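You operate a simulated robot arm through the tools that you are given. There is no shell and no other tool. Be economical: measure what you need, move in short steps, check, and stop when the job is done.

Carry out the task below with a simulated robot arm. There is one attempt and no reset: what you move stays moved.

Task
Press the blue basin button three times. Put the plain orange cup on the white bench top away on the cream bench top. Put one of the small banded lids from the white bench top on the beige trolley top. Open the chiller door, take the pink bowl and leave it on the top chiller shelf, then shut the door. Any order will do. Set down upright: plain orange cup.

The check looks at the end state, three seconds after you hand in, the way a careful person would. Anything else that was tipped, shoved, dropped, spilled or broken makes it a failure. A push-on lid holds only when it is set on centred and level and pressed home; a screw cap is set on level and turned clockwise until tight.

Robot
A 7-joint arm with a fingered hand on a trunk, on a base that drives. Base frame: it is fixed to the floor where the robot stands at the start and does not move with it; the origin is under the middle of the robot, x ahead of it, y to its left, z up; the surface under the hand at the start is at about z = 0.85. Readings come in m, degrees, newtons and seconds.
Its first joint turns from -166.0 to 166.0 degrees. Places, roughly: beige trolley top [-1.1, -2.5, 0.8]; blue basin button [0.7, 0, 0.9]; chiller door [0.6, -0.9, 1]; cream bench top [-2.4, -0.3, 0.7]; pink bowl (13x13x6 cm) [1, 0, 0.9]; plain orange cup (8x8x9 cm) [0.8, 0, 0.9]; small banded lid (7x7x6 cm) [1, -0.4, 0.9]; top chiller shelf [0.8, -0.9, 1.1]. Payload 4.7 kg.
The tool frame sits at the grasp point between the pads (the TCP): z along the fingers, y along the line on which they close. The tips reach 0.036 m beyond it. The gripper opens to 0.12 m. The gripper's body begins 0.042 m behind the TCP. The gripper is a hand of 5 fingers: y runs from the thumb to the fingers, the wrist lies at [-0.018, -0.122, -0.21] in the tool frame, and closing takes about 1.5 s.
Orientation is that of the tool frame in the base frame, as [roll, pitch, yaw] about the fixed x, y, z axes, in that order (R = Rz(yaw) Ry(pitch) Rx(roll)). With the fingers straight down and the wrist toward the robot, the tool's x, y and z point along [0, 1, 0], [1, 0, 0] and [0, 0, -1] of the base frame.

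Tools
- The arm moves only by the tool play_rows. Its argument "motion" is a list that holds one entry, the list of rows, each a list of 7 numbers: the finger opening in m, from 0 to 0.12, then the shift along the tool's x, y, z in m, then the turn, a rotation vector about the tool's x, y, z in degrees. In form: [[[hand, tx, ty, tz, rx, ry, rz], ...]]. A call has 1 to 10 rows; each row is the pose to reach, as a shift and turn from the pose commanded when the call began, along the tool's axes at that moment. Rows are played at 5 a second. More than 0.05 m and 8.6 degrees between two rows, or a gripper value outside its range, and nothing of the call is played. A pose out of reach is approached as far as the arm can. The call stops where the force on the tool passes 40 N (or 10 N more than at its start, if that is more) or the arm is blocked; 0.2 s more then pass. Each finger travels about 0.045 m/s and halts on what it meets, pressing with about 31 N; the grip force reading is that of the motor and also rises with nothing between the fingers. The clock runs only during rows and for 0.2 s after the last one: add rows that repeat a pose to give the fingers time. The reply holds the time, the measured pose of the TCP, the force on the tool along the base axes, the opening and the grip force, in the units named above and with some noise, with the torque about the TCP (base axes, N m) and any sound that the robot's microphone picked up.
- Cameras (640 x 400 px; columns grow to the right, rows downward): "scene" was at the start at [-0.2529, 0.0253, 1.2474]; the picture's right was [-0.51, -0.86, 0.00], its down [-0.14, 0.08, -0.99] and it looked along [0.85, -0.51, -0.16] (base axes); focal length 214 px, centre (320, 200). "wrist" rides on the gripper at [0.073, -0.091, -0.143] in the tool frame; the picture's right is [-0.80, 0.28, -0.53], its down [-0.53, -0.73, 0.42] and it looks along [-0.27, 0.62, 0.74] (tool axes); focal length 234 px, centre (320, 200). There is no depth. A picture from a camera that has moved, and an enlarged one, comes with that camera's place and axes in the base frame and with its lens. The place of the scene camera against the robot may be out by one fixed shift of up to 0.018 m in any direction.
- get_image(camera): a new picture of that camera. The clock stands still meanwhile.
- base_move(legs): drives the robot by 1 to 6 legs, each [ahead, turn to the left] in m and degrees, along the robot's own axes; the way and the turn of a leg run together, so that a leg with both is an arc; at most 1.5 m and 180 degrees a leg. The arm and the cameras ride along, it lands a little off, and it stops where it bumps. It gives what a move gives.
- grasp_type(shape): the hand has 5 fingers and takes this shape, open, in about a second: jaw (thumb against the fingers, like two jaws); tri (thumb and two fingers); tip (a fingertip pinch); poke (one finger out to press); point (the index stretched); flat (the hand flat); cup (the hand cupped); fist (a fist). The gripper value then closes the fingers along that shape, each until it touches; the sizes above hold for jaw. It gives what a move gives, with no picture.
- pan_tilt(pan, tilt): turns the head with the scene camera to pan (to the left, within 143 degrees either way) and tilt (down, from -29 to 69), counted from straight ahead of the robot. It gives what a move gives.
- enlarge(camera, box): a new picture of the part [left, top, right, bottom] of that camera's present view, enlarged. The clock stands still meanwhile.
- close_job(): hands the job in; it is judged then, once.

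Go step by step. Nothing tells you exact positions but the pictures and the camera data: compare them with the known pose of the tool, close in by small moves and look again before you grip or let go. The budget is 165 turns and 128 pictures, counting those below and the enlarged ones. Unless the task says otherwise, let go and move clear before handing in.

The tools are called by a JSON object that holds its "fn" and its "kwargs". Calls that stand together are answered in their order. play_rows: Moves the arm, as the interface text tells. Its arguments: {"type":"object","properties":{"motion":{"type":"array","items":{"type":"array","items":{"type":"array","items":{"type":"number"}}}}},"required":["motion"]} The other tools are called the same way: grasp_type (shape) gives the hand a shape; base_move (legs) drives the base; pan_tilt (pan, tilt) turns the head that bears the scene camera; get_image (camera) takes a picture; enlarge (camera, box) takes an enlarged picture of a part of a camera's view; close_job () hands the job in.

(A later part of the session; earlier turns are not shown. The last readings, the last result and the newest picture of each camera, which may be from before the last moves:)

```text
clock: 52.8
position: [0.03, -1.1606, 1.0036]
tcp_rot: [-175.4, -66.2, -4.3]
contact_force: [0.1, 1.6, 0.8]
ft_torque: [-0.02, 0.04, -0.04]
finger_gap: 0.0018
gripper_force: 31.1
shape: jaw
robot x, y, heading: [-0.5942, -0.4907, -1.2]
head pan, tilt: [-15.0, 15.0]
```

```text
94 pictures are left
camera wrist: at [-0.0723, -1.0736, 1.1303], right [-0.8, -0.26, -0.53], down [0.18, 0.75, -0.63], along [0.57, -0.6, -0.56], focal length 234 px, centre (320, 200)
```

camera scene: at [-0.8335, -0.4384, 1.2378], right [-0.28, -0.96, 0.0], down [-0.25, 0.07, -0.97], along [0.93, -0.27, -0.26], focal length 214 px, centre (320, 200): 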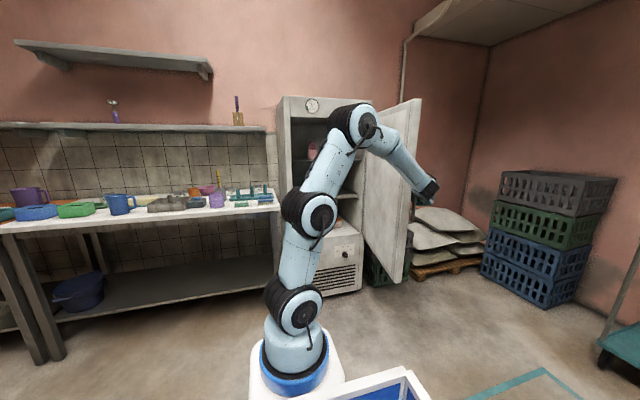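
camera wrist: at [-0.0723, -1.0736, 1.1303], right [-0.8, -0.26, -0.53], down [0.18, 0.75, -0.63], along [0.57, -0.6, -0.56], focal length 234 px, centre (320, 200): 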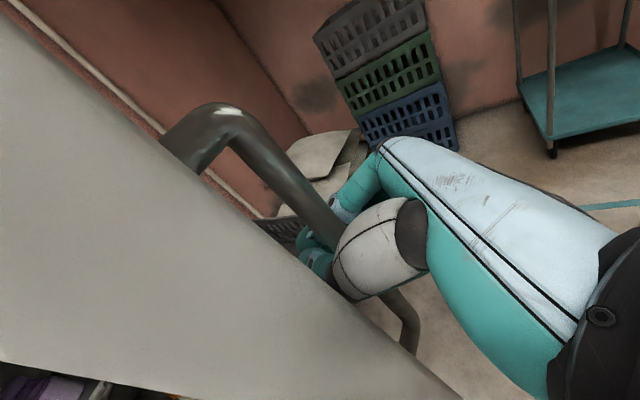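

Door is ~90° open. Open the fingers part way and withdraw backward.

{"fn": "play_rows", "kwargs": {"motion": [[[0.05, 0, 0, 0, 0, 0, 0], [0.05, 0, 0, 0, 0, 0, 0], [0.05, 0, 0, 0, 0, 0, 0], [0.05, 0, 0, 0, 0, 0, 0], [0.05, 0, 0, 0, 0, 0, 0], [0.05, 0, 0, 0, 0, 0, 0], [0.05, 0, 0, -0.02, 0, 0, 0], [0.05, 0, 0, -0.04, 0, 0, 0], [0.05, 0, 0, -0.08, 0, 0, 0], [0.05, 0, 0, -0.12, 0, 0, 0]]]}}

{"fn": "get_image", "kwargs": {"camera": "scene"}}

{"fn": "get_image", "kwargs": {"camera": "wrist"}}

```text
clock: 55.0
position: [-0.0779, -1.1622, 1.0519]
tcp_rot: [-175.4, -66.2, -4.3]
contact_force: [0.0, -0.3, -0.7]
ft_torque: [0.0, -0.05, 0.0]
finger_gap: 0.0501
gripper_force: 0.1
shape: jaw
robot x, y, heading: [-0.5915, -0.4904, -0.7]
head pan, tilt: [-15.0, 15.0]
```

```text
93 pictures are left
camera scene: at [-0.8332, -0.4387, 1.2378], right [-0.28, -0.96, 0.0], down [-0.25, 0.07, -0.97], along [0.93, -0.27, -0.26], focal length 214 px, centre (320, 200)
```

scene: 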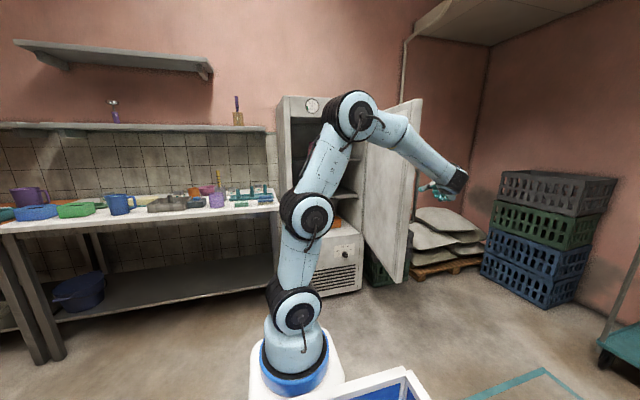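

```text
92 pictures are left
camera wrist: at [-0.1803, -1.0751, 1.1777], right [-0.8, -0.26, -0.53], down [0.18, 0.75, -0.63], along [0.57, -0.6, -0.56], focal length 234 px, centre (320, 200)
```

wrist: 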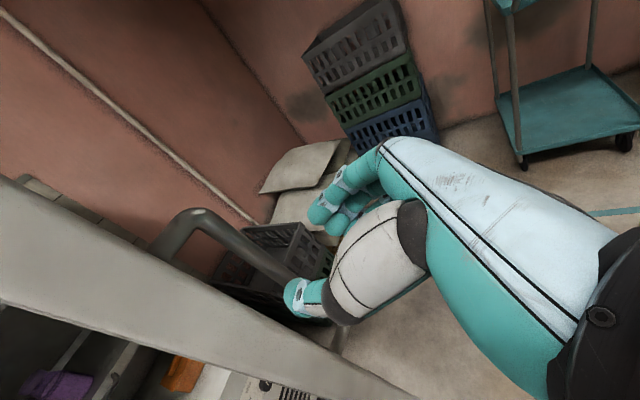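

Hand is free of the handle. Withdraw round the free edge toward the robot's front.

{"fn": "play_rows", "kwargs": {"motion": [[[0.05, 0.01, 0, -0.0264, 0, 0, 0], [0.05, 0.0194, -0.045, -0.0304, 0, 0, 0], [0.05, 0.0285, -0.09, -0.0344, 0, 0, 0], [0.05, 0.0417, -0.135, -0.0293, 0, 0, 0], [0.05, 0.063, -0.17, -0.0059, 0, 0, 0], [0.05, 0.0842, -0.205, 0.0175, 0, 0, 0], [0.05, 0.1054, -0.24, 0.041, 0, 0, 0], [0.05, 0.1267, -0.275, 0.0644, 0, 0, 0], [0.05, 0.148, -0.31, 0.0878, 0, 0, 0], [0.05, 0.169, -0.345, 0.111, 0, 0, 0]]]}}

{"fn": "enlarge", "kwargs": {"camera": "scene", "box": [250, 80, 450, 300]}}

```text
clock: 57.2
position: [0.0761, -0.8268, 1.1379]
tcp_rot: [-177.8, -66.9, -2.5]
contact_force: [-1.3, 0.8, 1.5]
ft_torque: [0.0, 0.12, -0.1]
finger_gap: 0.0501
gripper_force: 0.0
shape: jaw
out of reach, approached as far as the arm can: row 9, 10
robot x, y, heading: [-0.5912, -0.4873, -1.2]
head pan, tilt: [-15.0, 15.0]
```

```text
1.82 times, centred on (350, 190) of scene
camera zoom: at [-0.8336, -0.4378, 1.2377], right [-0.28, -0.96, 0.0], down [-0.25, 0.07, -0.97], along [0.93, -0.27, -0.26], focal length 390 px, centre (266, 218)
```

zoom: 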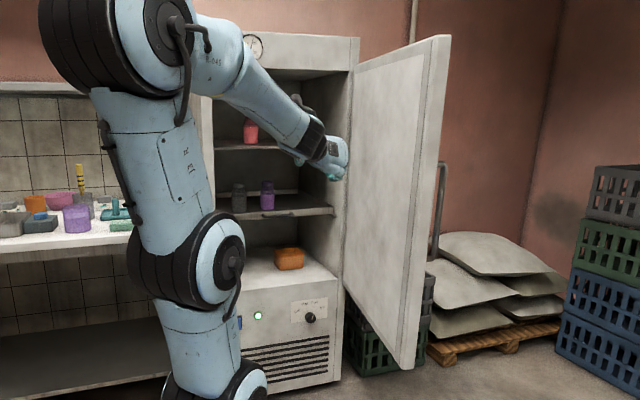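

Top shelf visible with a red jar on it. Next bring the hand forward and roll it back to the default side.

{"fn": "play_rows", "kwargs": {"motion": [[[0.05, 0.02, -0.03, 0.022, 0, 0, 0], [0.05, 0.04, -0.06, 0.044, 0, 0, -4], [0.05, 0.06, -0.09, 0.066, 0, 0, -12], [0.05, 0.08, -0.12, 0.088, 0, 0, -20], [0.05, 0.1, -0.15, 0.11, 0, 0, -28], [0.05, 0.122, -0.18, 0.133, 0, 0, -36], [0.05, 0.122, -0.18, 0.133, 0, 0, -44], [0.05, 0.122, -0.18, 0.133, 0, 0, -52], [0.05, 0.122, -0.18, 0.133, 0, 0, -60], [0.05, 0.122, -0.18, 0.133, 0, 0, -68]]]}}

```text
clock: 59.4
position: [0.2684, -0.6118, 1.2425]
tcp_rot: [116.3, -22.1, 79.2]
contact_force: [0.4, -0.2, 0.3]
ft_torque: [-0.02, -0.02, 0.01]
finger_gap: 0.0502
gripper_force: 0.2
shape: jaw
out of reach, approached as far as the arm can: row 10
robot x, y, heading: [-0.5956, -0.4925, -1.0]
head pan, tilt: [-15.0, 15.0]
```

Finish to a 45° forward-down pose with the wrist behind (suits gripping the bowl's rim and entering the chiller).

{"fn": "play_rows", "kwargs": {"motion": [[[0.05, 0, 0, 0, 5.1, -1.1, -6.1], [0.05, 0, 0, 0, 10.2, -2.1, -12.2], [0.08, 0, 0, 0, 15.4, -3.2, -18.2], [0.08, 0, 0, 0, 20.5, -4.2, -24.3], [0.08, 0, 0, 0, 20.5, -4.2, -24.3]]]}}

{"fn": "base_move", "kwargs": {"legs": [[0, 5], [0.59, 0], [0, -4]]}}

{"fn": "get_image", "kwargs": {"camera": "wrist"}}

{"fn": "get_image", "kwargs": {"camera": "scene"}}

```text
clock: 60.6
position: [0.2678, -0.6123, 1.242]
tcp_rot: [134.5, 0.4, 91.3]
contact_force: [-0.5, -0.2, 1.0]
ft_torque: [-0.02, 0.01, 0.0]
finger_gap: 0.0798
gripper_force: 0.1
shape: jaw
out of reach, approached as far as the arm can: row 1
robot x, y, heading: [-0.5922, -0.4872, -1.0]
head pan, tilt: [-15.0, 15.0]
```

```text
clock: 65.0
position: [0.8609, -0.5334, 1.2424]
tcp_rot: [134.7, 0.6, 93.6]
contact_force: [-0.3, 1.6, 1.0]
ft_torque: [-0.05, 0.0, -0.02]
finger_gap: 0.0797
gripper_force: 0.1
shape: jaw
robot x, y, heading: [-0.0078, -0.4486, 1.4]
head pan, tilt: [-15.0, 15.0]
stopped in leg 3: the robot was blocked; the commanded pose is now the measured one
```

```text
90 pictures are left
camera wrist: at [0.6903, -0.4706, 1.2772], right [-0.13, -0.81, 0.58], down [-0.18, -0.55, -0.81], along [0.98, -0.21, -0.07], focal length 234 px, centre (320, 200)
```

wrist: 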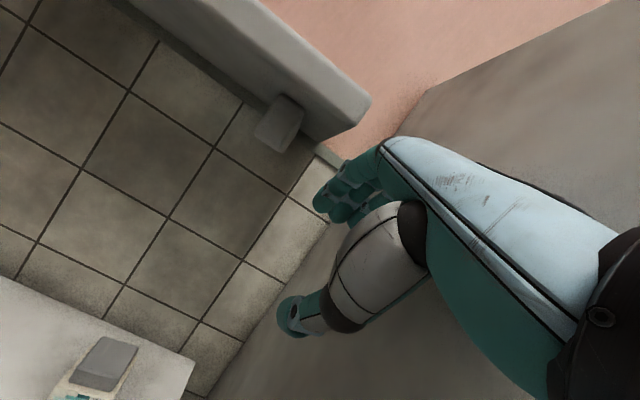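

```text
89 pictures are left
camera scene: at [-0.248, -0.3835, 1.2395], right [-0.24, -0.97, 0.02], down [-0.25, 0.04, -0.97], along [0.94, -0.23, -0.26], focal length 214 px, centre (320, 200)
```

scene: 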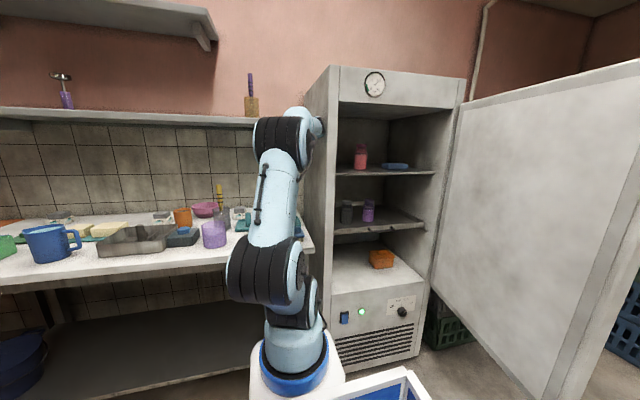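

The last small turn was blocked, probably the arm against the chiller's side. I move the hand left, away from it.

{"fn": "play_rows", "kwargs": {"motion": [[[0.08, 0.04, 0, 0, 0, 0, 0], [0.08, 0.08, 0, 0, 0, 0, 0], [0.08, 0.12, 0, 0, 0, 0, 0], [0.08, 0.16, 0, 0, 0, 0, 0], [0.08, 0.16, 0, 0, 0, 0, 0]]]}}

{"fn": "get_image", "kwargs": {"camera": "scene"}}

```text
clock: 66.2
position: [0.8514, -0.3894, 1.2414]
tcp_rot: [134.7, 0.1, 92.8]
contact_force: [0.6, 0.1, 0.7]
ft_torque: [-0.02, -0.01, 0.01]
finger_gap: 0.0799
gripper_force: 0.1
shape: jaw
robot x, y, heading: [-0.0058, -0.4492, 0.9]
head pan, tilt: [-15.0, 15.0]
```

```text
88 pictures are left
camera scene: at [-0.2489, -0.4054, 1.2378], right [-0.24, -0.97, 0.0], down [-0.25, 0.06, -0.97], along [0.94, -0.23, -0.26], focal length 214 px, centre (320, 200)
```

scene: 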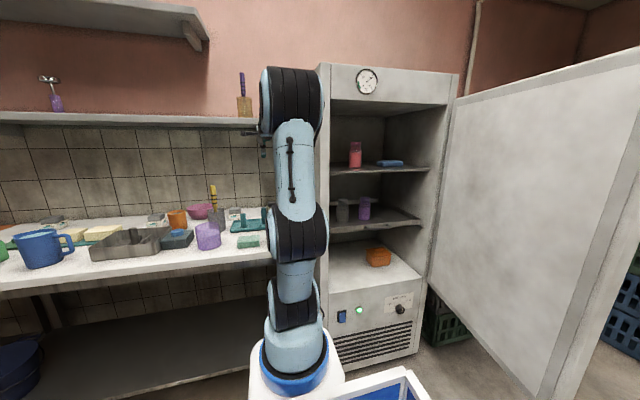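

Level and clear again. I'll carry the cup first (it also frees the approach to the bowl): bring the hand tool-down above the cup, staying high over the brush.

{"fn": "play_rows", "kwargs": {"motion": [[[0.12, 0.0391, -0.004, 0.0016, 4.5, 0, 0], [0.12, 0.0782, -0.008, 0.0032, 9, 0, 0], [0.12, 0.1173, -0.012, 0.0048, 13.5, 0, 0], [0.12, 0.1564, -0.016, 0.0064, 18, 0, 0], [0.12, 0.1955, -0.02, 0.008, 22.5, 0, 0], [0.12, 0.2346, -0.024, 0.0096, 27, 0, 0], [0.12, 0.2737, -0.028, 0.0112, 31.5, 0, 0], [0.12, 0.3128, -0.032, 0.0128, 36, 0, 0], [0.12, 0.3519, -0.036, 0.0144, 40.5, 0, 0], [0.12, 0.391, -0.04, 0.016, 45, 0, 2.8]]]}}

{"fn": "get_image", "kwargs": {"camera": "wrist"}}

```text
clock: 68.4
position: [0.8147, -0.0012, 1.2013]
tcp_rot: [179.7, -1.2, 90.5]
contact_force: [-0.3, -1.8, 1.2]
ft_torque: [0.03, -0.04, 0.0]
finger_gap: 0.1201
gripper_force: 0.1
shape: jaw
robot x, y, heading: [-0.0062, -0.4491, 0.9]
head pan, tilt: [-15.0, 15.0]
```

```text
87 pictures are left
camera wrist: at [0.7208, 0.0682, 1.3447], right [0.28, -0.81, 0.51], down [-0.73, -0.53, -0.44], along [0.63, -0.25, -0.74], focal length 234 px, centre (320, 200)
```

wrist: 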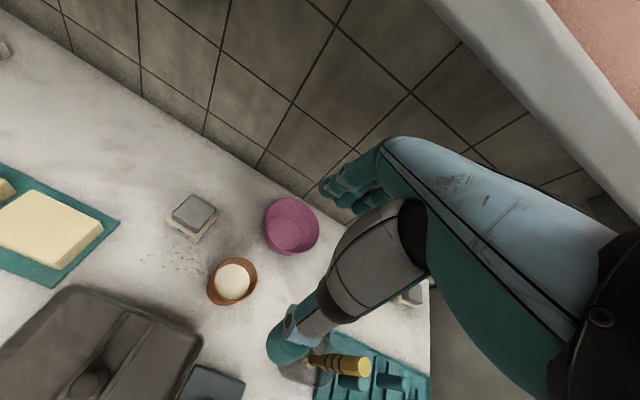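

Cup centre ≈ (0.819, 0.018). Line up, descend to z≈1.0 and check.

{"fn": "play_rows", "kwargs": {"motion": [[[0.12, 0.019, 0.004, 0.03, 0.3, -1.2, 0], [0.12, 0.019, 0.004, 0.07, 0.3, -1.2, 0], [0.12, 0.019, 0.004, 0.11, 0.3, -1.2, 0], [0.12, 0.019, 0.004, 0.15, 0.3, -1.2, 0], [0.12, 0.019, 0.004, 0.19, 0.3, -1.2, 0], [0.12, 0.019, 0.004, 0.2, 0.3, -1.2, 0]]]}}

{"fn": "get_image", "kwargs": {"camera": "wrist"}}

```text
clock: 69.8
position: [0.8176, 0.0238, 1.0003]
tcp_rot: [180.0, 0.1, 90.6]
contact_force: [-0.7, 0.0, 0.0]
ft_torque: [0.03, -0.02, -0.03]
finger_gap: 0.1198
gripper_force: 0.0
shape: jaw
robot x, y, heading: [-0.0053, -0.4537, 0.7]
head pan, tilt: [-15.0, 15.0]
```

```text
86 pictures are left
camera wrist: at [0.7252, 0.0956, 1.1435], right [0.29, -0.8, 0.53], down [-0.73, -0.54, -0.42], along [0.62, -0.26, -0.74], focal length 234 px, centre (320, 200)
```

wrist: 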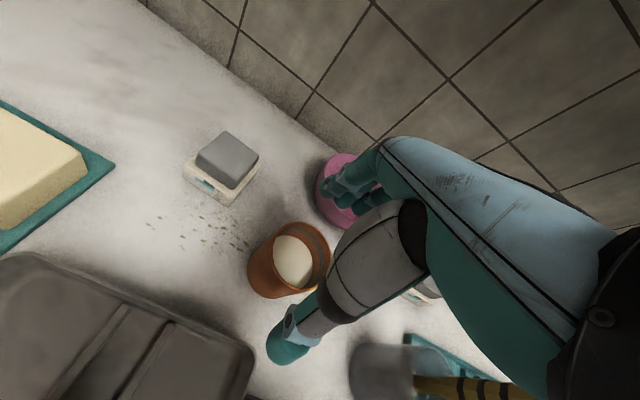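

Aligned within 5 mm. Descend to grip height and close gently around the cup.

{"fn": "play_rows", "kwargs": {"motion": [[[0.12, -0.005, 0.002, 0.02, 0, 0, 0], [0.12, -0.005, 0.002, 0.04, 0, 0, 0], [0.12, -0.005, 0.002, 0.06, 0, 0, 0], [0.12, -0.005, 0.002, 0.075, 0, 0, 0], [0.12, -0.005, 0.002, 0.085, 0, 0, 0], [0.12, -0.005, 0.002, 0.085, 0, 0, 0]]]}}

{"fn": "get_image", "kwargs": {"camera": "wrist"}}

```text
clock: 71.0
position: [0.8243, 0.0188, 0.9315]
tcp_rot: [179.1, -0.5, 90.6]
contact_force: [1.2, -0.7, 6.3]
ft_torque: [0.0, 0.48, -0.01]
finger_gap: 0.1199
gripper_force: 0.0
shape: jaw
robot x, y, heading: [-0.0037, -0.4483, 0.8]
head pan, tilt: [-15.0, 15.0]
stopped in row 5: the force on the tool passed its limit at 48 N (the readings are from after the stop); the commanded pose is now the measured one
```

```text
85 pictures are left
camera wrist: at [0.7287, 0.0894, 1.073], right [0.28, -0.81, 0.52], down [-0.72, -0.53, -0.44], along [0.64, -0.25, -0.73], focal length 234 px, centre (320, 200)
```

wrist: 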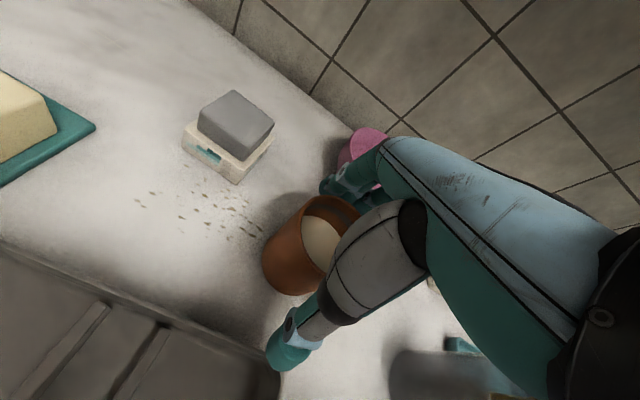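

The thumb seems to have met the basin's rim. I lift, then yaw the hand ~35° so the thumb falls between basin and button.

{"fn": "play_rows", "kwargs": {"motion": [[[0.12, 0, -0.003, -0.035, 0.5, -0.3, 0], [0.12, 0, -0.005, -0.07, 0.9, -0.5, 0], [0.12, 0, -0.005, -0.07, 0.9, -0.5, 0]]]}}

{"fn": "play_rows", "kwargs": {"motion": [[[0.12, 0, 0, 0, 0, 0, -7], [0.12, 0, 0, 0, 0, 0, -14], [0.12, 0, 0, 0, 0, 0, -21], [0.12, 0, 0, 0, 0, 0, -28], [0.12, 0, 0, 0, 0, 0, -35], [0.12, 0, 0, 0, 0, 0, -35]]]}}

{"fn": "get_image", "kwargs": {"camera": "wrist"}}

```text
clock: 71.8
position: [0.8179, 0.0202, 1.0024]
tcp_rot: [-179.9, -0.2, 90.6]
contact_force: [0.1, -0.8, 0.7]
ft_torque: [-0.01, 0.01, -0.01]
finger_gap: 0.1198
gripper_force: 0.1
shape: jaw
robot x, y, heading: [-0.0058, -0.449, 1.0]
head pan, tilt: [-15.0, 15.0]
```

```text
clock: 73.2
position: [0.817, 0.0185, 0.9993]
tcp_rot: [-180.0, -0.1, 125.6]
contact_force: [0.4, 0.2, -0.2]
ft_torque: [0.0, -0.01, -0.03]
finger_gap: 0.1199
gripper_force: 0.0
shape: jaw
robot x, y, heading: [-0.0018, -0.4501, 0.9]
head pan, tilt: [-15.0, 15.0]
```

```text
84 pictures are left
camera wrist: at [0.7005, 0.0246, 1.1423], right [0.7, -0.49, 0.52], down [-0.29, -0.86, -0.43], along [0.66, 0.15, -0.74], focal length 234 px, centre (320, 200)
```

wrist: 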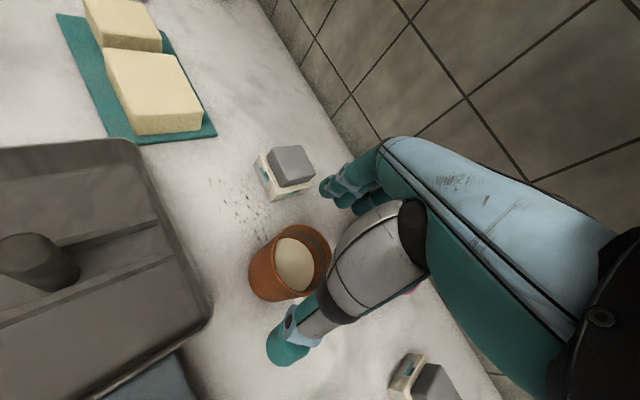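

Centred; thumb now clear of the basin and button. Descend.

{"fn": "play_rows", "kwargs": {"motion": [[[0.12, -0.002, 0.003, 0.02, 0, 0, 0], [0.12, -0.002, 0.003, 0.04, 0, 0, 0], [0.12, -0.002, 0.003, 0.06, 0, 0, 0], [0.12, -0.002, 0.003, 0.075, 0, 0, 0], [0.12, -0.002, 0.003, 0.084, 0, 0, 0], [0.12, -0.002, 0.003, 0.084, 0, 0, 0]]]}}

{"fn": "get_image", "kwargs": {"camera": "wrist"}}

```text
clock: 74.6
position: [0.8208, 0.0177, 0.9156]
tcp_rot: [-179.9, -0.2, 125.6]
contact_force: [-0.5, 0.0, -0.1]
ft_torque: [0.0, -0.02, 0.0]
finger_gap: 0.1198
gripper_force: 0.1
shape: jaw
robot x, y, heading: [-0.0053, -0.4516, 0.6]
head pan, tilt: [-15.0, 15.0]
```

```text
83 pictures are left
camera wrist: at [0.704, 0.0242, 1.059], right [0.7, -0.49, 0.52], down [-0.29, -0.86, -0.43], along [0.66, 0.15, -0.74], focal length 234 px, centre (320, 200)
```

wrist: 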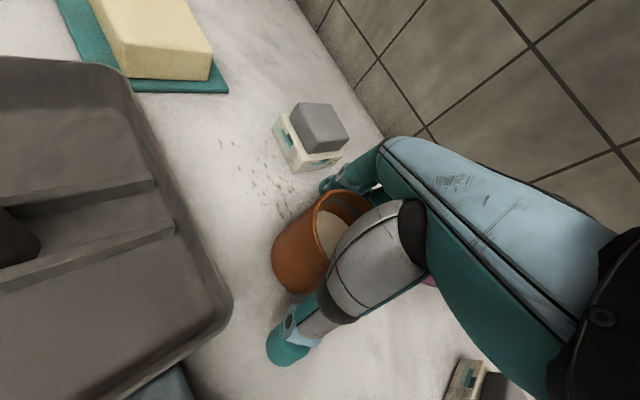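

No contact. Close on the cup.

{"fn": "play_rows", "kwargs": {"motion": [[[0.1, 0, 0, 0, 0, 0, 0], [0.085, 0, 0, 0, 0, 0, 0], [0.07, 0, 0, 0, 0, 0, 0], [0.05, 0, 0, 0, 0, 0, 0], [0.03, 0, 0, 0, 0, 0, 0], [0.03, 0, 0, 0, 0, 0, 0], [0.03, 0, 0, 0, 0, 0, 0]]]}}

{"fn": "get_image", "kwargs": {"camera": "wrist"}}

```text
clock: 76.2
position: [0.8216, 0.0181, 0.9149]
tcp_rot: [180.0, -0.1, 125.6]
contact_force: [-1.1, 0.5, -0.5]
ft_torque: [0.04, 0.04, 0.04]
finger_gap: 0.0583
gripper_force: 30.5
shape: jaw
robot x, y, heading: [-0.0041, -0.45, 0.9]
head pan, tilt: [-15.0, 15.0]
```

```text
82 pictures are left
camera wrist: at [0.704, 0.0243, 1.0589], right [0.7, -0.49, 0.52], down [-0.29, -0.86, -0.43], along [0.66, 0.15, -0.74], focal length 234 px, centre (320, 200)
```

wrist: 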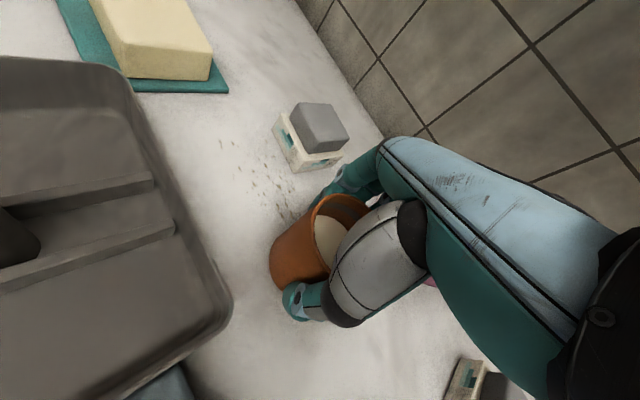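

Gripped and still level. Lift gently.

{"fn": "play_rows", "kwargs": {"motion": [[[0.03, 0, 0, -0.005, 0, 0, 0], [0.03, 0, 0, -0.015, 0, 0, 0], [0.03, 0, 0, -0.03, 0, 0, 0], [0.03, 0, 0, -0.05, 0, 0, 0], [0.03, 0, 0, -0.075, 0, 0, 0], [0.03, 0, 0, -0.1, 0, 0, 0], [0.03, 0, 0, -0.13, 0, 0, 0], [0.03, 0, 0, -0.155, 0, 0, 0], [0.03, 0, 0, -0.17, 0, 0, 0], [0.03, 0, 0, -0.18, 0, 0, 0]]]}}

{"fn": "get_image", "kwargs": {"camera": "wrist"}}

```text
clock: 78.4
position: [0.8192, 0.0192, 1.0934]
tcp_rot: [-179.9, 0.0, 125.5]
contact_force: [-1.2, -0.1, -2.7]
ft_torque: [0.0, 0.04, 0.0]
finger_gap: 0.0586
gripper_force: 30.5
shape: jaw
robot x, y, heading: [-0.0031, -0.4517, 0.9]
head pan, tilt: [-15.0, 15.0]
```

```text
81 pictures are left
camera wrist: at [0.7034, 0.0252, 1.2373], right [0.7, -0.49, 0.52], down [-0.29, -0.86, -0.43], along [0.66, 0.15, -0.74], focal length 234 px, centre (320, 200)
```

wrist: 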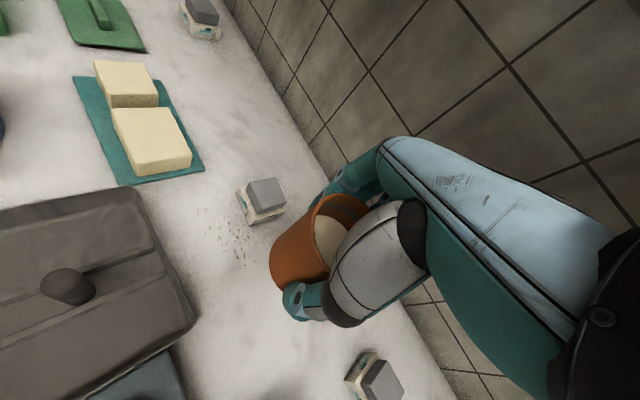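

Held well. Back the base away from the bench, then draw the cup in.

{"fn": "base_move", "kwargs": {"legs": [[-0.5, 0]]}}

{"fn": "get_image", "kwargs": {"camera": "wrist"}}

{"fn": "pan_tilt", "kwargs": {"pan": -143, "tilt": 20}}

{"fn": "get_image", "kwargs": {"camera": "scene"}}

```text
clock: 81.4
position: [0.317, 0.0119, 1.0955]
tcp_rot: [179.9, -0.1, 125.7]
contact_force: [-0.2, 0.5, -1.4]
ft_torque: [0.01, -0.03, 0.01]
finger_gap: 0.0584
gripper_force: 31.2
shape: jaw
robot x, y, heading: [-0.5082, -0.4533, 0.9]
head pan, tilt: [-15.0, 15.0]
```

```text
80 pictures are left
camera wrist: at [0.1995, 0.0179, 1.2371], right [0.7, -0.49, 0.52], down [-0.29, -0.86, -0.43], along [0.66, 0.15, -0.74], focal length 234 px, centre (320, 200)
```

wrist: 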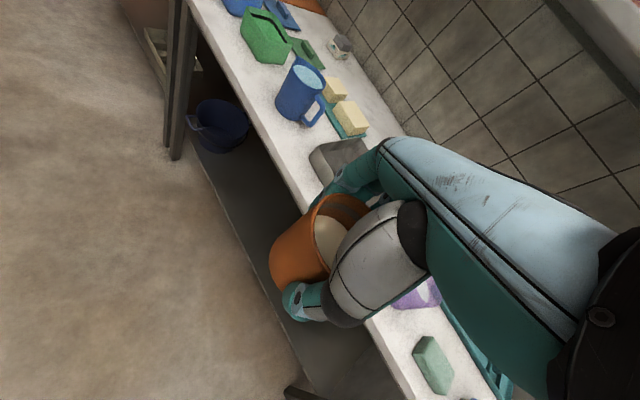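

```text
clock: 83.5
position: [0.3161, 0.0121, 1.0941]
tcp_rot: [-180.0, -0.1, 125.6]
contact_force: [0.1, -0.3, -2.1]
ft_torque: [0.03, -0.04, -0.02]
finger_gap: 0.0584
gripper_force: 31.3
shape: jaw
robot x, y, heading: [-0.5073, -0.4551, 0.8]
head pan, tilt: [-143.0, 20.0]
```

```text
79 pictures are left
camera scene: at [-0.9159, -0.4486, 1.2297], right [-0.62, 0.79, 0.0], down [0.27, 0.21, -0.94], along [-0.74, -0.58, -0.34], focal length 214 px, centre (320, 200)
```

scene: 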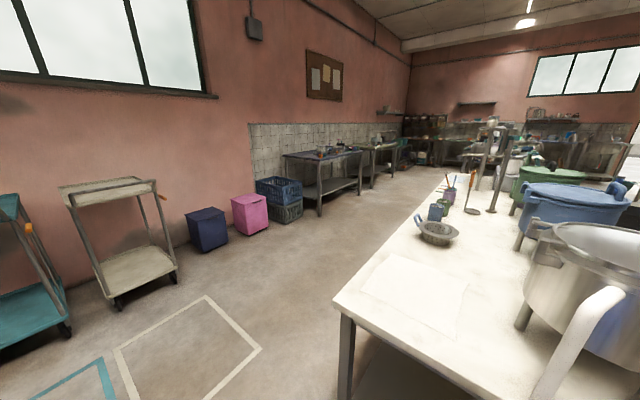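

I see free space on the cream bench around (-1.6, -0.57). Draw the cup in front of the robot, gently.

{"fn": "play_rows", "kwargs": {"motion": [[[0.03, -0.01, -0.012, 0, 0, 0, 1], [0.03, -0.03, -0.036, 0, 0, 0, 4], [0.03, -0.055, -0.066, 0, 0, 0, 7], [0.03, -0.08, -0.096, 0, 0, 0, 10], [0.03, -0.105, -0.126, 0, 0, 0, 13], [0.03, -0.13, -0.156, 0, 0, 0, 16], [0.03, -0.155, -0.186, 0, 0, 0, 19], [0.03, -0.18, -0.216, 0, 0, 0, 22], [0.03, -0.2, -0.24, 0, 0, 0, 25], [0.03, -0.21, -0.252, 0, 0, 0, 27]]]}}

{"fn": "base_move", "kwargs": {"legs": [[0, 90], [0, 88], [0.33, 0]]}}

{"fn": "get_image", "kwargs": {"camera": "wrist"}}

{"fn": "pan_tilt", "kwargs": {"pan": 20, "tilt": 25}}

{"fn": "get_image", "kwargs": {"camera": "scene"}}

```text
clock: 85.7
position: [0.2342, -0.3056, 1.0947]
tcp_rot: [-179.9, -0.1, 98.6]
contact_force: [-0.3, -0.4, -1.7]
ft_torque: [0.04, -0.01, 0.0]
finger_gap: 0.0581
gripper_force: 30.6
shape: jaw
robot x, y, heading: [-0.5064, -0.4562, 0.8]
head pan, tilt: [-143.0, 20.0]
```

```text
clock: 95.3
position: [-1.5814, -0.5582, 1.0945]
tcp_rot: [-179.9, -0.1, -84.6]
contact_force: [-0.4, 0.6, -2.1]
ft_torque: [-0.01, -0.02, 0.0]
finger_gap: 0.0574
gripper_force: 31.4
shape: jaw
robot x, y, heading: [-0.8328, -0.4459, 177.8]
head pan, tilt: [-143.0, 20.0]
```

```text
78 pictures are left
camera wrist: at [-1.4845, -0.6217, 1.2374], right [-0.35, 0.77, 0.52], down [0.68, 0.6, -0.42], along [-0.64, 0.21, -0.74], focal length 234 px, centre (320, 200)
```

wrist: 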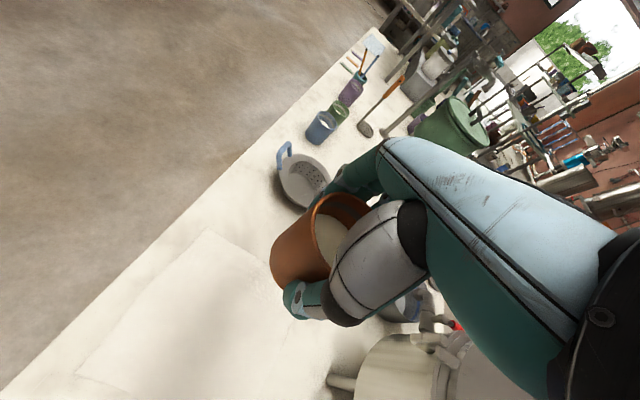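

```text
clock: 97.8
position: [-1.5824, -0.5583, 1.0953]
tcp_rot: [-179.9, -0.1, -84.7]
contact_force: [-0.1, 0.1, -1.6]
ft_torque: [-0.03, 0.02, 0.04]
finger_gap: 0.0573
gripper_force: 30.6
shape: jaw
robot x, y, heading: [-0.8299, -0.4432, 178.0]
head pan, tilt: [20.0, 25.0]
```

```text
77 pictures are left
camera scene: at [-0.5958, -0.5741, 1.2216], right [-0.3, 0.95, 0.0], down [0.4, 0.13, -0.91], along [-0.86, -0.28, -0.42], focal length 214 px, centre (320, 200)
```

scene: 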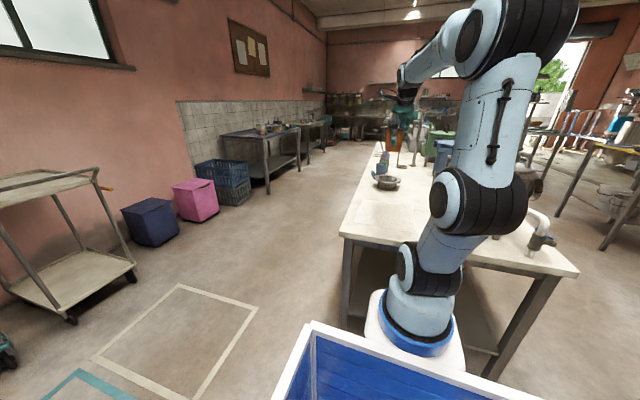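

The cup hovers over clear bench surface (top z≈0.735). Lower it most of the way.

{"fn": "play_rows", "kwargs": {"motion": [[[0.03, 0, 0, 0.01, 0, 0, 0], [0.03, 0, 0, 0.035, 0, 0, 0], [0.03, 0, 0, 0.07, 0, 0, 0], [0.03, 0, 0, 0.105, 0, 0, 0], [0.03, 0, 0, 0.14, 0, 0, 0], [0.03, 0, 0, 0.175, 0, 0, 0], [0.03, 0, 0, 0.21, 0, 0, 0], [0.03, 0, 0, 0.235, 0, 0, 0], [0.03, 0, 0, 0.25, 0, 0, 0], [0.03, 0, 0, 0.255, 0, 0, 0]]]}}

{"fn": "get_image", "kwargs": {"camera": "wrist"}}

```text
clock: 100.0
position: [-1.5825, -0.5588, 0.8396]
tcp_rot: [-179.9, -0.1, -84.6]
contact_force: [0.6, 0.0, -1.8]
ft_torque: [-0.01, 0.0, -0.01]
finger_gap: 0.0574
gripper_force: 31.1
shape: jaw
robot x, y, heading: [-0.8353, -0.4431, 177.7]
head pan, tilt: [20.0, 25.0]
```

```text
76 pictures are left
camera wrist: at [-1.4845, -0.6221, 0.9832], right [-0.35, 0.77, 0.52], down [0.68, 0.6, -0.42], along [-0.64, 0.21, -0.74], focal length 234 px, centre (320, 200)
```

wrist: 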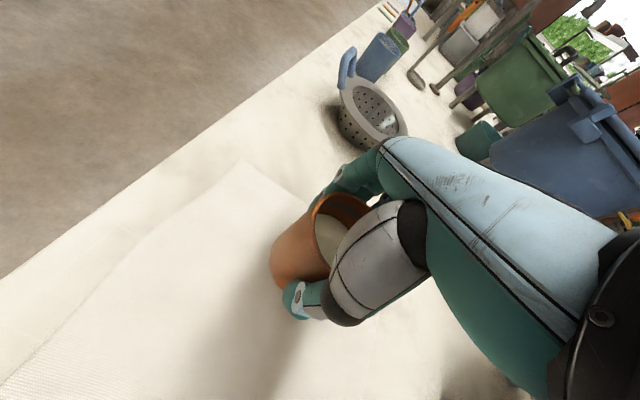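

There seems to be a flat cloth or sheet here; let me look closer before setting down.

{"fn": "enlarge", "kwargs": {"camera": "wrist", "box": [0, 100, 400, 400]}}

{"fn": "enlarge", "kwargs": {"camera": "scene", "box": [320, 130, 580, 290]}}

```text
1.33 times, centred on (200, 250) of wrist
camera zoom: at [-1.4845, -0.6221, 0.9832], right [-0.35, 0.77, 0.52], down [0.68, 0.6, -0.42], along [-0.64, 0.21, -0.74], focal length 312 px, centre (480, 133)
```

zoom: 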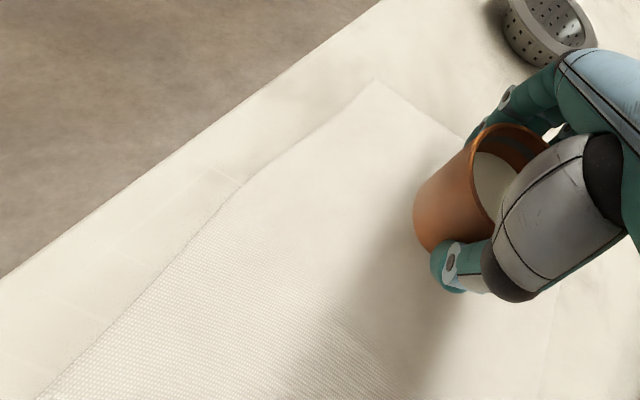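

```text
2.46 times, centred on (450, 210) of scene
camera zoom: at [-0.5958, -0.5742, 1.2216], right [-0.31, 0.95, 0.0], down [0.4, 0.13, -0.91], along [-0.86, -0.28, -0.42], focal length 528 px, centre (0, 175)
```

zoom: 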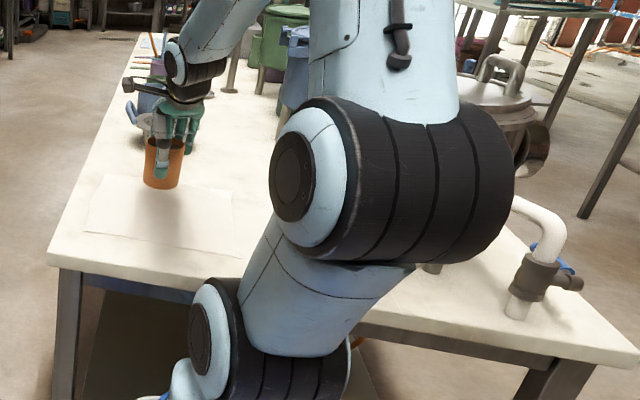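

It's a thin mat flat on the bench; fine to stand the cup on. Lower slowly until touch.

{"fn": "play_rows", "kwargs": {"motion": [[[0.03, 0, 0, 0.006, 0, 0, 0], [0.03, 0, 0, 0.012, 0, 0, 0], [0.03, 0, 0, 0.018, 0, 0, 0], [0.03, 0, 0, 0.024, 0, 0, 0], [0.03, 0, 0, 0.028, 0, 0, 0], [0.03, 0, 0, 0.031, 0, 0, 0], [0.03, 0, 0, 0.031, 0, 0, 0]]]}}

```text
clock: 101.6
position: [-1.5823, -0.5587, 0.8096]
tcp_rot: [-179.9, -0.2, -84.4]
contact_force: [1.5, 0.0, -1.6]
ft_torque: [-0.01, -0.01, 0.01]
finger_gap: 0.0572
gripper_force: 31.2
shape: jaw
robot x, y, heading: [-0.8294, -0.4457, 177.9]
head pan, tilt: [20.0, 25.0]
```

{"fn": "play_rows", "kwargs": {"motion": [[[0.03, 0, 0, 0.003, 0, 0, 0], [0.03, 0, 0, 0.006, 0, 0, 0], [0.03, 0, 0, 0.008, 0, 0, 0], [0.03, 0, 0, 0.01, 0, 0, 0], [0.03, 0, 0, 0.01, 0, 0, 0]]]}}

{"fn": "enlarge", "kwargs": {"camera": "scene", "box": [340, 150, 440, 230]}}

```text
clock: 102.8
position: [-1.582, -0.5586, 0.7991]
tcp_rot: [180.0, -0.2, -84.6]
contact_force: [-1.8, 0.9, 10.9]
ft_torque: [0.11, -0.06, 0.03]
finger_gap: 0.0566
gripper_force: 31.4
shape: jaw
robot x, y, heading: [-0.8319, -0.4429, 177.9]
head pan, tilt: [20.0, 25.0]
```

```text
5.00 times, centred on (390, 190) of scene
camera zoom: at [-0.5954, -0.574, 1.2215], right [-0.31, 0.95, 0.0], down [0.4, 0.13, -0.91], along [-0.86, -0.28, -0.42], focal length 1072 px, centre (-30, 250)
```

zoom: 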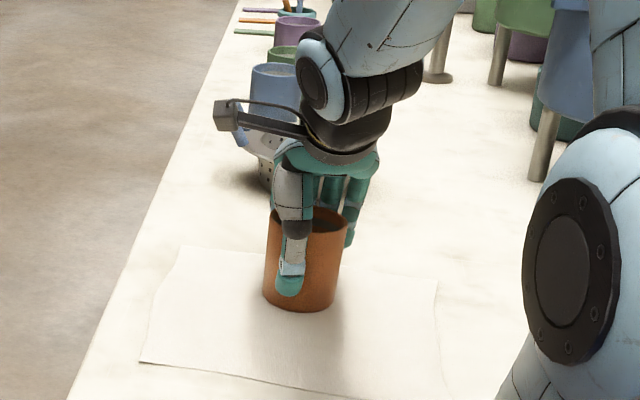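

The cup stands on the bench. Open and lift straight up.

{"fn": "play_rows", "kwargs": {"motion": [[[0.06, 0, 0, -0.001, 0, 0, 0], [0.075, 0, 0, -0.001, 0, 0, 0], [0.09, 0, 0, -0.001, 0, 0, 0], [0.105, 0, 0, -0.001, 0, 0, 0], [0.12, 0, 0, -0.001, 0, 0, 0], [0.12, 0, 0, -0.001, 0, 0, 0], [0.12, 0, 0, -0.001, 0, 0, 0], [0.12, 0, 0, -0.001, 0, 0, 0]]]}}

{"fn": "play_rows", "kwargs": {"motion": [[[0.12, 0, 0, -0.02, 0, 0, 0], [0.12, 0, 0, -0.05, 0, 0, 0], [0.12, 0, 0, -0.09, 0, 0, 0], [0.12, 0, 0, -0.13, 0, 0, 0], [0.12, 0, 0, -0.17, 0, 0, 0], [0.12, 0, 0, -0.21, 0, 0, 0], [0.12, 0, 0, -0.25, 0, 0, 0], [0.12, 0, 0, -0.29, 0, 0, 0]]]}}

{"fn": "get_image", "kwargs": {"camera": "wrist"}}

```text
clock: 104.6
position: [-1.5809, -0.5593, 0.799]
tcp_rot: [-179.9, -0.1, -84.6]
contact_force: [0.0, 0.0, 0.2]
ft_torque: [-0.01, 0.01, 0.0]
finger_gap: 0.1198
gripper_force: 0.0
shape: jaw
robot x, y, heading: [-0.8289, -0.4487, 178.0]
head pan, tilt: [20.0, 25.0]
```

```text
clock: 106.4
position: [-1.581, -0.5595, 1.0904]
tcp_rot: [-179.8, 0.0, -84.5]
contact_force: [-0.6, 0.2, 0.2]
ft_torque: [-0.01, -0.03, 0.0]
finger_gap: 0.12
gripper_force: 0.1
shape: jaw
robot x, y, heading: [-0.8318, -0.4461, 177.7]
head pan, tilt: [20.0, 25.0]
```

```text
72 pictures are left
camera wrist: at [-1.4838, -0.6219, 1.2329], right [-0.35, 0.77, 0.52], down [0.68, 0.6, -0.42], along [-0.64, 0.21, -0.74], focal length 234 px, centre (320, 200)
```

wrist: 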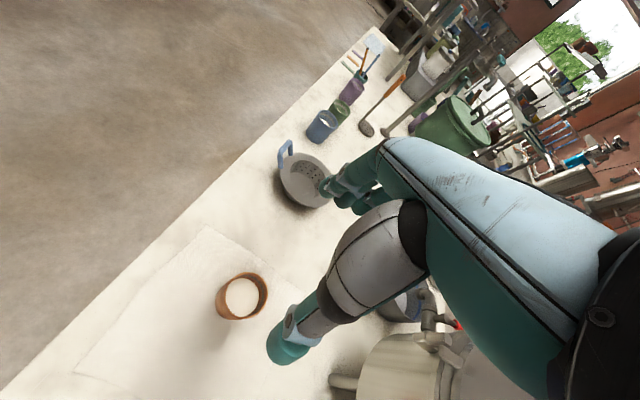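

The cup stands upright on the bench. Now back to the white bench for the bowl, pitching the hand ~40° on the way.

{"fn": "play_rows", "kwargs": {"motion": [[[0.12, 0, 0, -0.03, 0, 0, 0], [0.12, 0, 0, -0.06, -8, 0, 0], [0.12, 0, 0, -0.06, -16, 0, 0], [0.12, 0, 0, -0.06, -24, 0, 0], [0.12, 0, 0, -0.06, -32, 0, 0], [0.12, 0, 0, -0.06, -40, 0, 0], [0.12, 0, 0, -0.06, -40, 0, 0]]]}}

{"fn": "base_move", "kwargs": {"legs": [[-0.45, 0], [0, -89], [0, -89], [0.35, 0]]}}

{"fn": "get_image", "kwargs": {"camera": "wrist"}}

{"fn": "get_image", "kwargs": {"camera": "scene"}}

```text
clock: 108.0
position: [-1.5821, -0.5594, 1.1485]
tcp_rot: [140.1, -0.1, -84.5]
contact_force: [0.6, -0.4, 0.4]
ft_torque: [-0.02, 0.0, -0.01]
finger_gap: 0.1197
gripper_force: 0.1
shape: jaw
robot x, y, heading: [-0.8325, -0.4429, 177.9]
head pan, tilt: [20.0, 25.0]
```

```text
clock: 120.1
position: [0.7055, -0.305, 1.1501]
tcp_rot: [140.1, -0.1, 98.6]
contact_force: [0.8, 0.3, -0.3]
ft_torque: [0.02, -0.03, 0.02]
finger_gap: 0.1197
gripper_force: 0.1
shape: jaw
robot x, y, heading: [-0.034, -0.4617, 1.0]
head pan, tilt: [20.0, 25.0]
```

```text
71 pictures are left
camera wrist: at [0.5338, -0.256, 1.2002], right [0.0, -0.81, 0.58], down [-0.21, -0.57, -0.8], along [0.98, -0.12, -0.17], focal length 234 px, centre (320, 200)
```

wrist: 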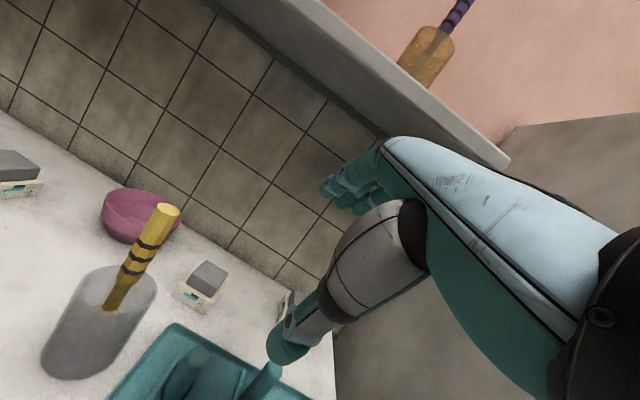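

```text
70 pictures are left
camera scene: at [-0.285, -0.3566, 1.2216], right [0.36, -0.93, 0.0], down [-0.4, -0.15, -0.91], along [0.85, 0.32, -0.42], focal length 214 px, centre (320, 200)
```

scene: 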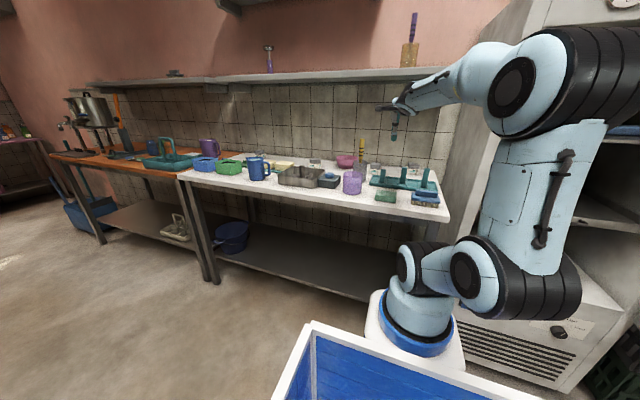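

Move over toward the bowl's near rim, high above the brush, with pitch 30° and yaw a little to the right.

{"fn": "play_rows", "kwargs": {"motion": [[[0.1, 0.0315, 0.0219, 0.015, 1.25, -1.34, 1.6], [0.08, 0.063, 0.0438, 0.03, 2.5, -2.7, 3.2], [0.06, 0.0945, 0.0656, 0.045, 3.75, -4, 4.8], [0.06, 0.126, 0.0875, 0.06, 5, -5.35, 6.35], [0.06, 0.1575, 0.1094, 0.0753, 6.25, -6.7, 7.9], [0.06, 0.189, 0.1313, 0.09, 7.5, -8, 9.5], [0.06, 0.2205, 0.153, 0.1054, 8.75, -9.4, 11.1], [0.06, 0.252, 0.175, 0.1205, 10, -10.7, 12.7], [0.06, 0.252, 0.175, 0.1205, 10, -10.7, 12.7]]]}}

{"fn": "get_image", "kwargs": {"camera": "wrist"}}

```text
clock: 122.1
position: [0.8771, -0.0222, 1.169]
tcp_rot: [149.9, 1.4, 82.0]
contact_force: [-0.7, 0.1, -0.2]
ft_torque: [-0.02, -0.03, -0.01]
finger_gap: 0.0603
gripper_force: 0.0
shape: jaw
robot x, y, heading: [-0.0358, -0.4561, 1.0]
head pan, tilt: [20.0, 25.0]
```

```text
69 pictures are left
camera wrist: at [0.737, 0.0723, 1.2444], right [-0.13, -0.78, 0.61], down [-0.49, -0.49, -0.72], along [0.86, -0.4, -0.32], focal length 234 px, centre (320, 200)
```

wrist: 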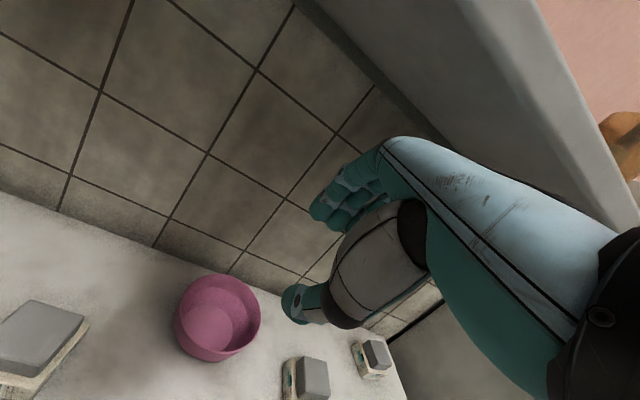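

Rim centre ≈ (0.985, -0.037). Move to a pre-grasp just above the near rim.

{"fn": "play_rows", "kwargs": {"motion": [[[0.06, 0, -0.018, 0.036, 0, 0.5, 0], [0.06, 0, -0.037, 0.073, 0, 1.4, 0], [0.06, 0, -0.055, 0.109, 0, 1.4, 0], [0.06, 0, -0.074, 0.145, 0, 1.4, 0], [0.06, 0, -0.0923, 0.1816, 0, 1.4, 0], [0.06, 0, -0.0923, 0.1816, 0, 1.4, 0]]]}}

{"fn": "get_image", "kwargs": {"camera": "wrist"}}

{"fn": "enlarge", "kwargs": {"camera": "scene", "box": [280, 120, 440, 220]}}

```text
clock: 123.5
position: [0.8876, -0.0304, 0.9648]
tcp_rot: [150.0, 0.2, 82.6]
contact_force: [-0.2, 0.3, 0.5]
ft_torque: [-0.01, 0.03, 0.04]
finger_gap: 0.0602
gripper_force: 0.1
shape: jaw
robot x, y, heading: [-0.0357, -0.4549, 0.9]
head pan, tilt: [20.0, 25.0]
```

```text
68 pictures are left
camera wrist: at [0.7463, 0.0618, 1.0412], right [-0.12, -0.79, 0.6], down [-0.49, -0.48, -0.73], along [0.87, -0.38, -0.33], focal length 234 px, centre (320, 200)
```

wrist: 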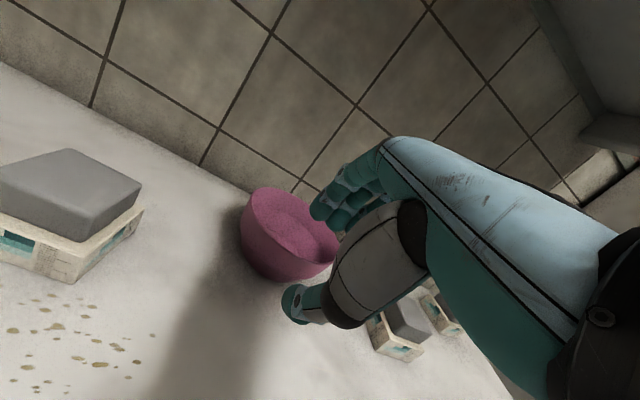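

```text
4.00 times, centred on (360, 170) of scene
camera zoom: at [-0.2849, -0.3565, 1.2216], right [0.36, -0.93, 0.0], down [-0.4, -0.15, -0.91], along [0.85, 0.32, -0.42], focal length 858 px, centre (160, 320)
```

zoom: 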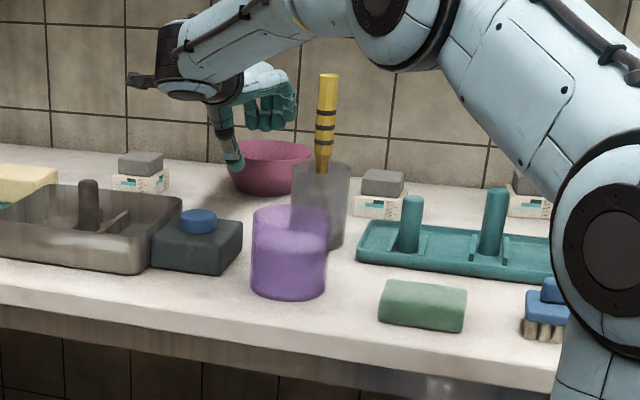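

Thumb is outside the near wall, fingers over the inside. Advance along the finger direction.

{"fn": "play_rows", "kwargs": {"motion": [[[0.06, 0, 0, 0.02, 0, 0, 0], [0.06, 0, 0, 0.04, 0, 0, 0], [0.06, 0, 0, 0.055, 0, 0, 0], [0.06, 0, 0, 0.065, 0, 0, 0], [0.06, 0, 0, 0.07, 0, 0, 0], [0.06, 0, 0, 0.07, 0, 0, 0]]]}}

{"fn": "get_image", "kwargs": {"camera": "wrist"}}

{"fn": "enlarge", "kwargs": {"camera": "scene", "box": [280, 120, 440, 220]}}

```text
clock: 124.9
position: [0.9219, -0.0342, 0.908]
tcp_rot: [149.8, 0.1, 82.8]
contact_force: [0.8, 0.1, -0.7]
ft_torque: [0.01, -0.01, 0.02]
finger_gap: 0.0602
gripper_force: 0.0
shape: jaw
robot x, y, heading: [-0.0386, -0.4597, 1.1]
head pan, tilt: [20.0, 25.0]
```

```text
66 pictures are left
camera wrist: at [0.7808, 0.0574, 0.9838], right [-0.12, -0.79, 0.6], down [-0.49, -0.48, -0.73], along [0.87, -0.38, -0.33], focal length 234 px, centre (320, 200)
```

wrist: 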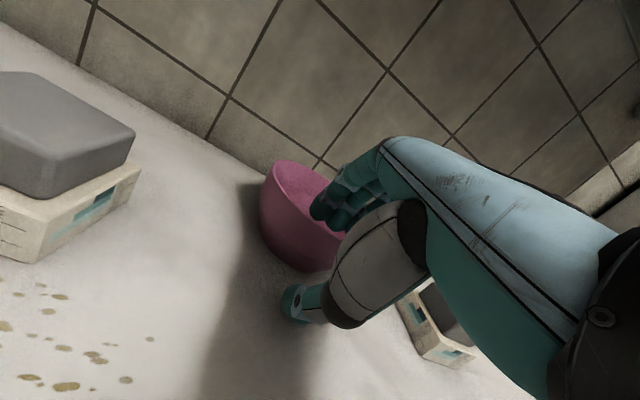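

```text
4.00 times, centred on (360, 170) of scene
camera zoom: at [-0.2849, -0.3565, 1.2216], right [0.36, -0.93, 0.0], down [-0.4, -0.15, -0.91], along [0.85, 0.32, -0.42], focal length 858 px, centre (160, 320)
```

zoom: 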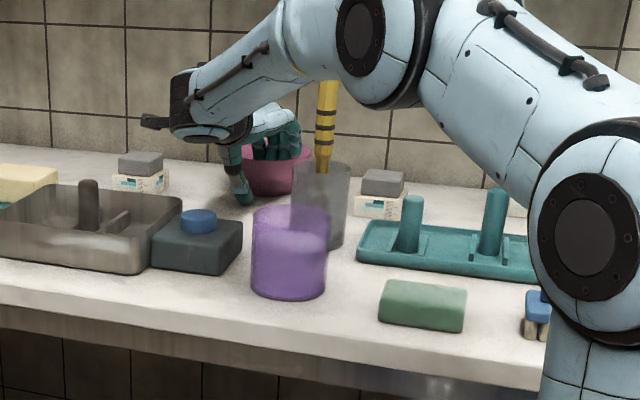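

Fingers inside, thumb outside. Close on the rim.

{"fn": "play_rows", "kwargs": {"motion": [[[0.04, 0, 0, 0, 0, 0, 0], [0.02, 0, 0, 0, 0, 0, 0], [0, 0, 0, 0, 0, 0, 0], [0, 0, 0, 0, 0, 0, 0], [0, 0, 0, 0, 0, 0, 0], [0, 0, 0, 0, 0, 0, 0], [0, 0, 0, 0, 0, 0, 0]]]}}

{"fn": "get_image", "kwargs": {"camera": "wrist"}}

```text
clock: 126.5
position: [0.9217, -0.0351, 0.9065]
tcp_rot: [149.9, 0.1, 82.7]
contact_force: [-0.3, -1.7, 6.7]
ft_torque: [-0.36, -0.18, -0.05]
finger_gap: 0.0
gripper_force: 31.2
shape: jaw
robot x, y, heading: [-0.0369, -0.4556, 1.1]
head pan, tilt: [20.0, 25.0]
```

```text
64 pictures are left
camera wrist: at [0.7807, 0.0571, 0.9846], right [-0.12, -0.79, 0.6], down [-0.49, -0.48, -0.73], along [0.87, -0.38, -0.33], focal length 234 px, centre (320, 200)
```

wrist: 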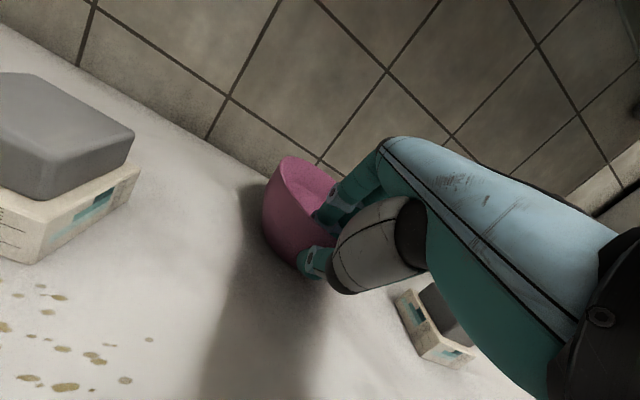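

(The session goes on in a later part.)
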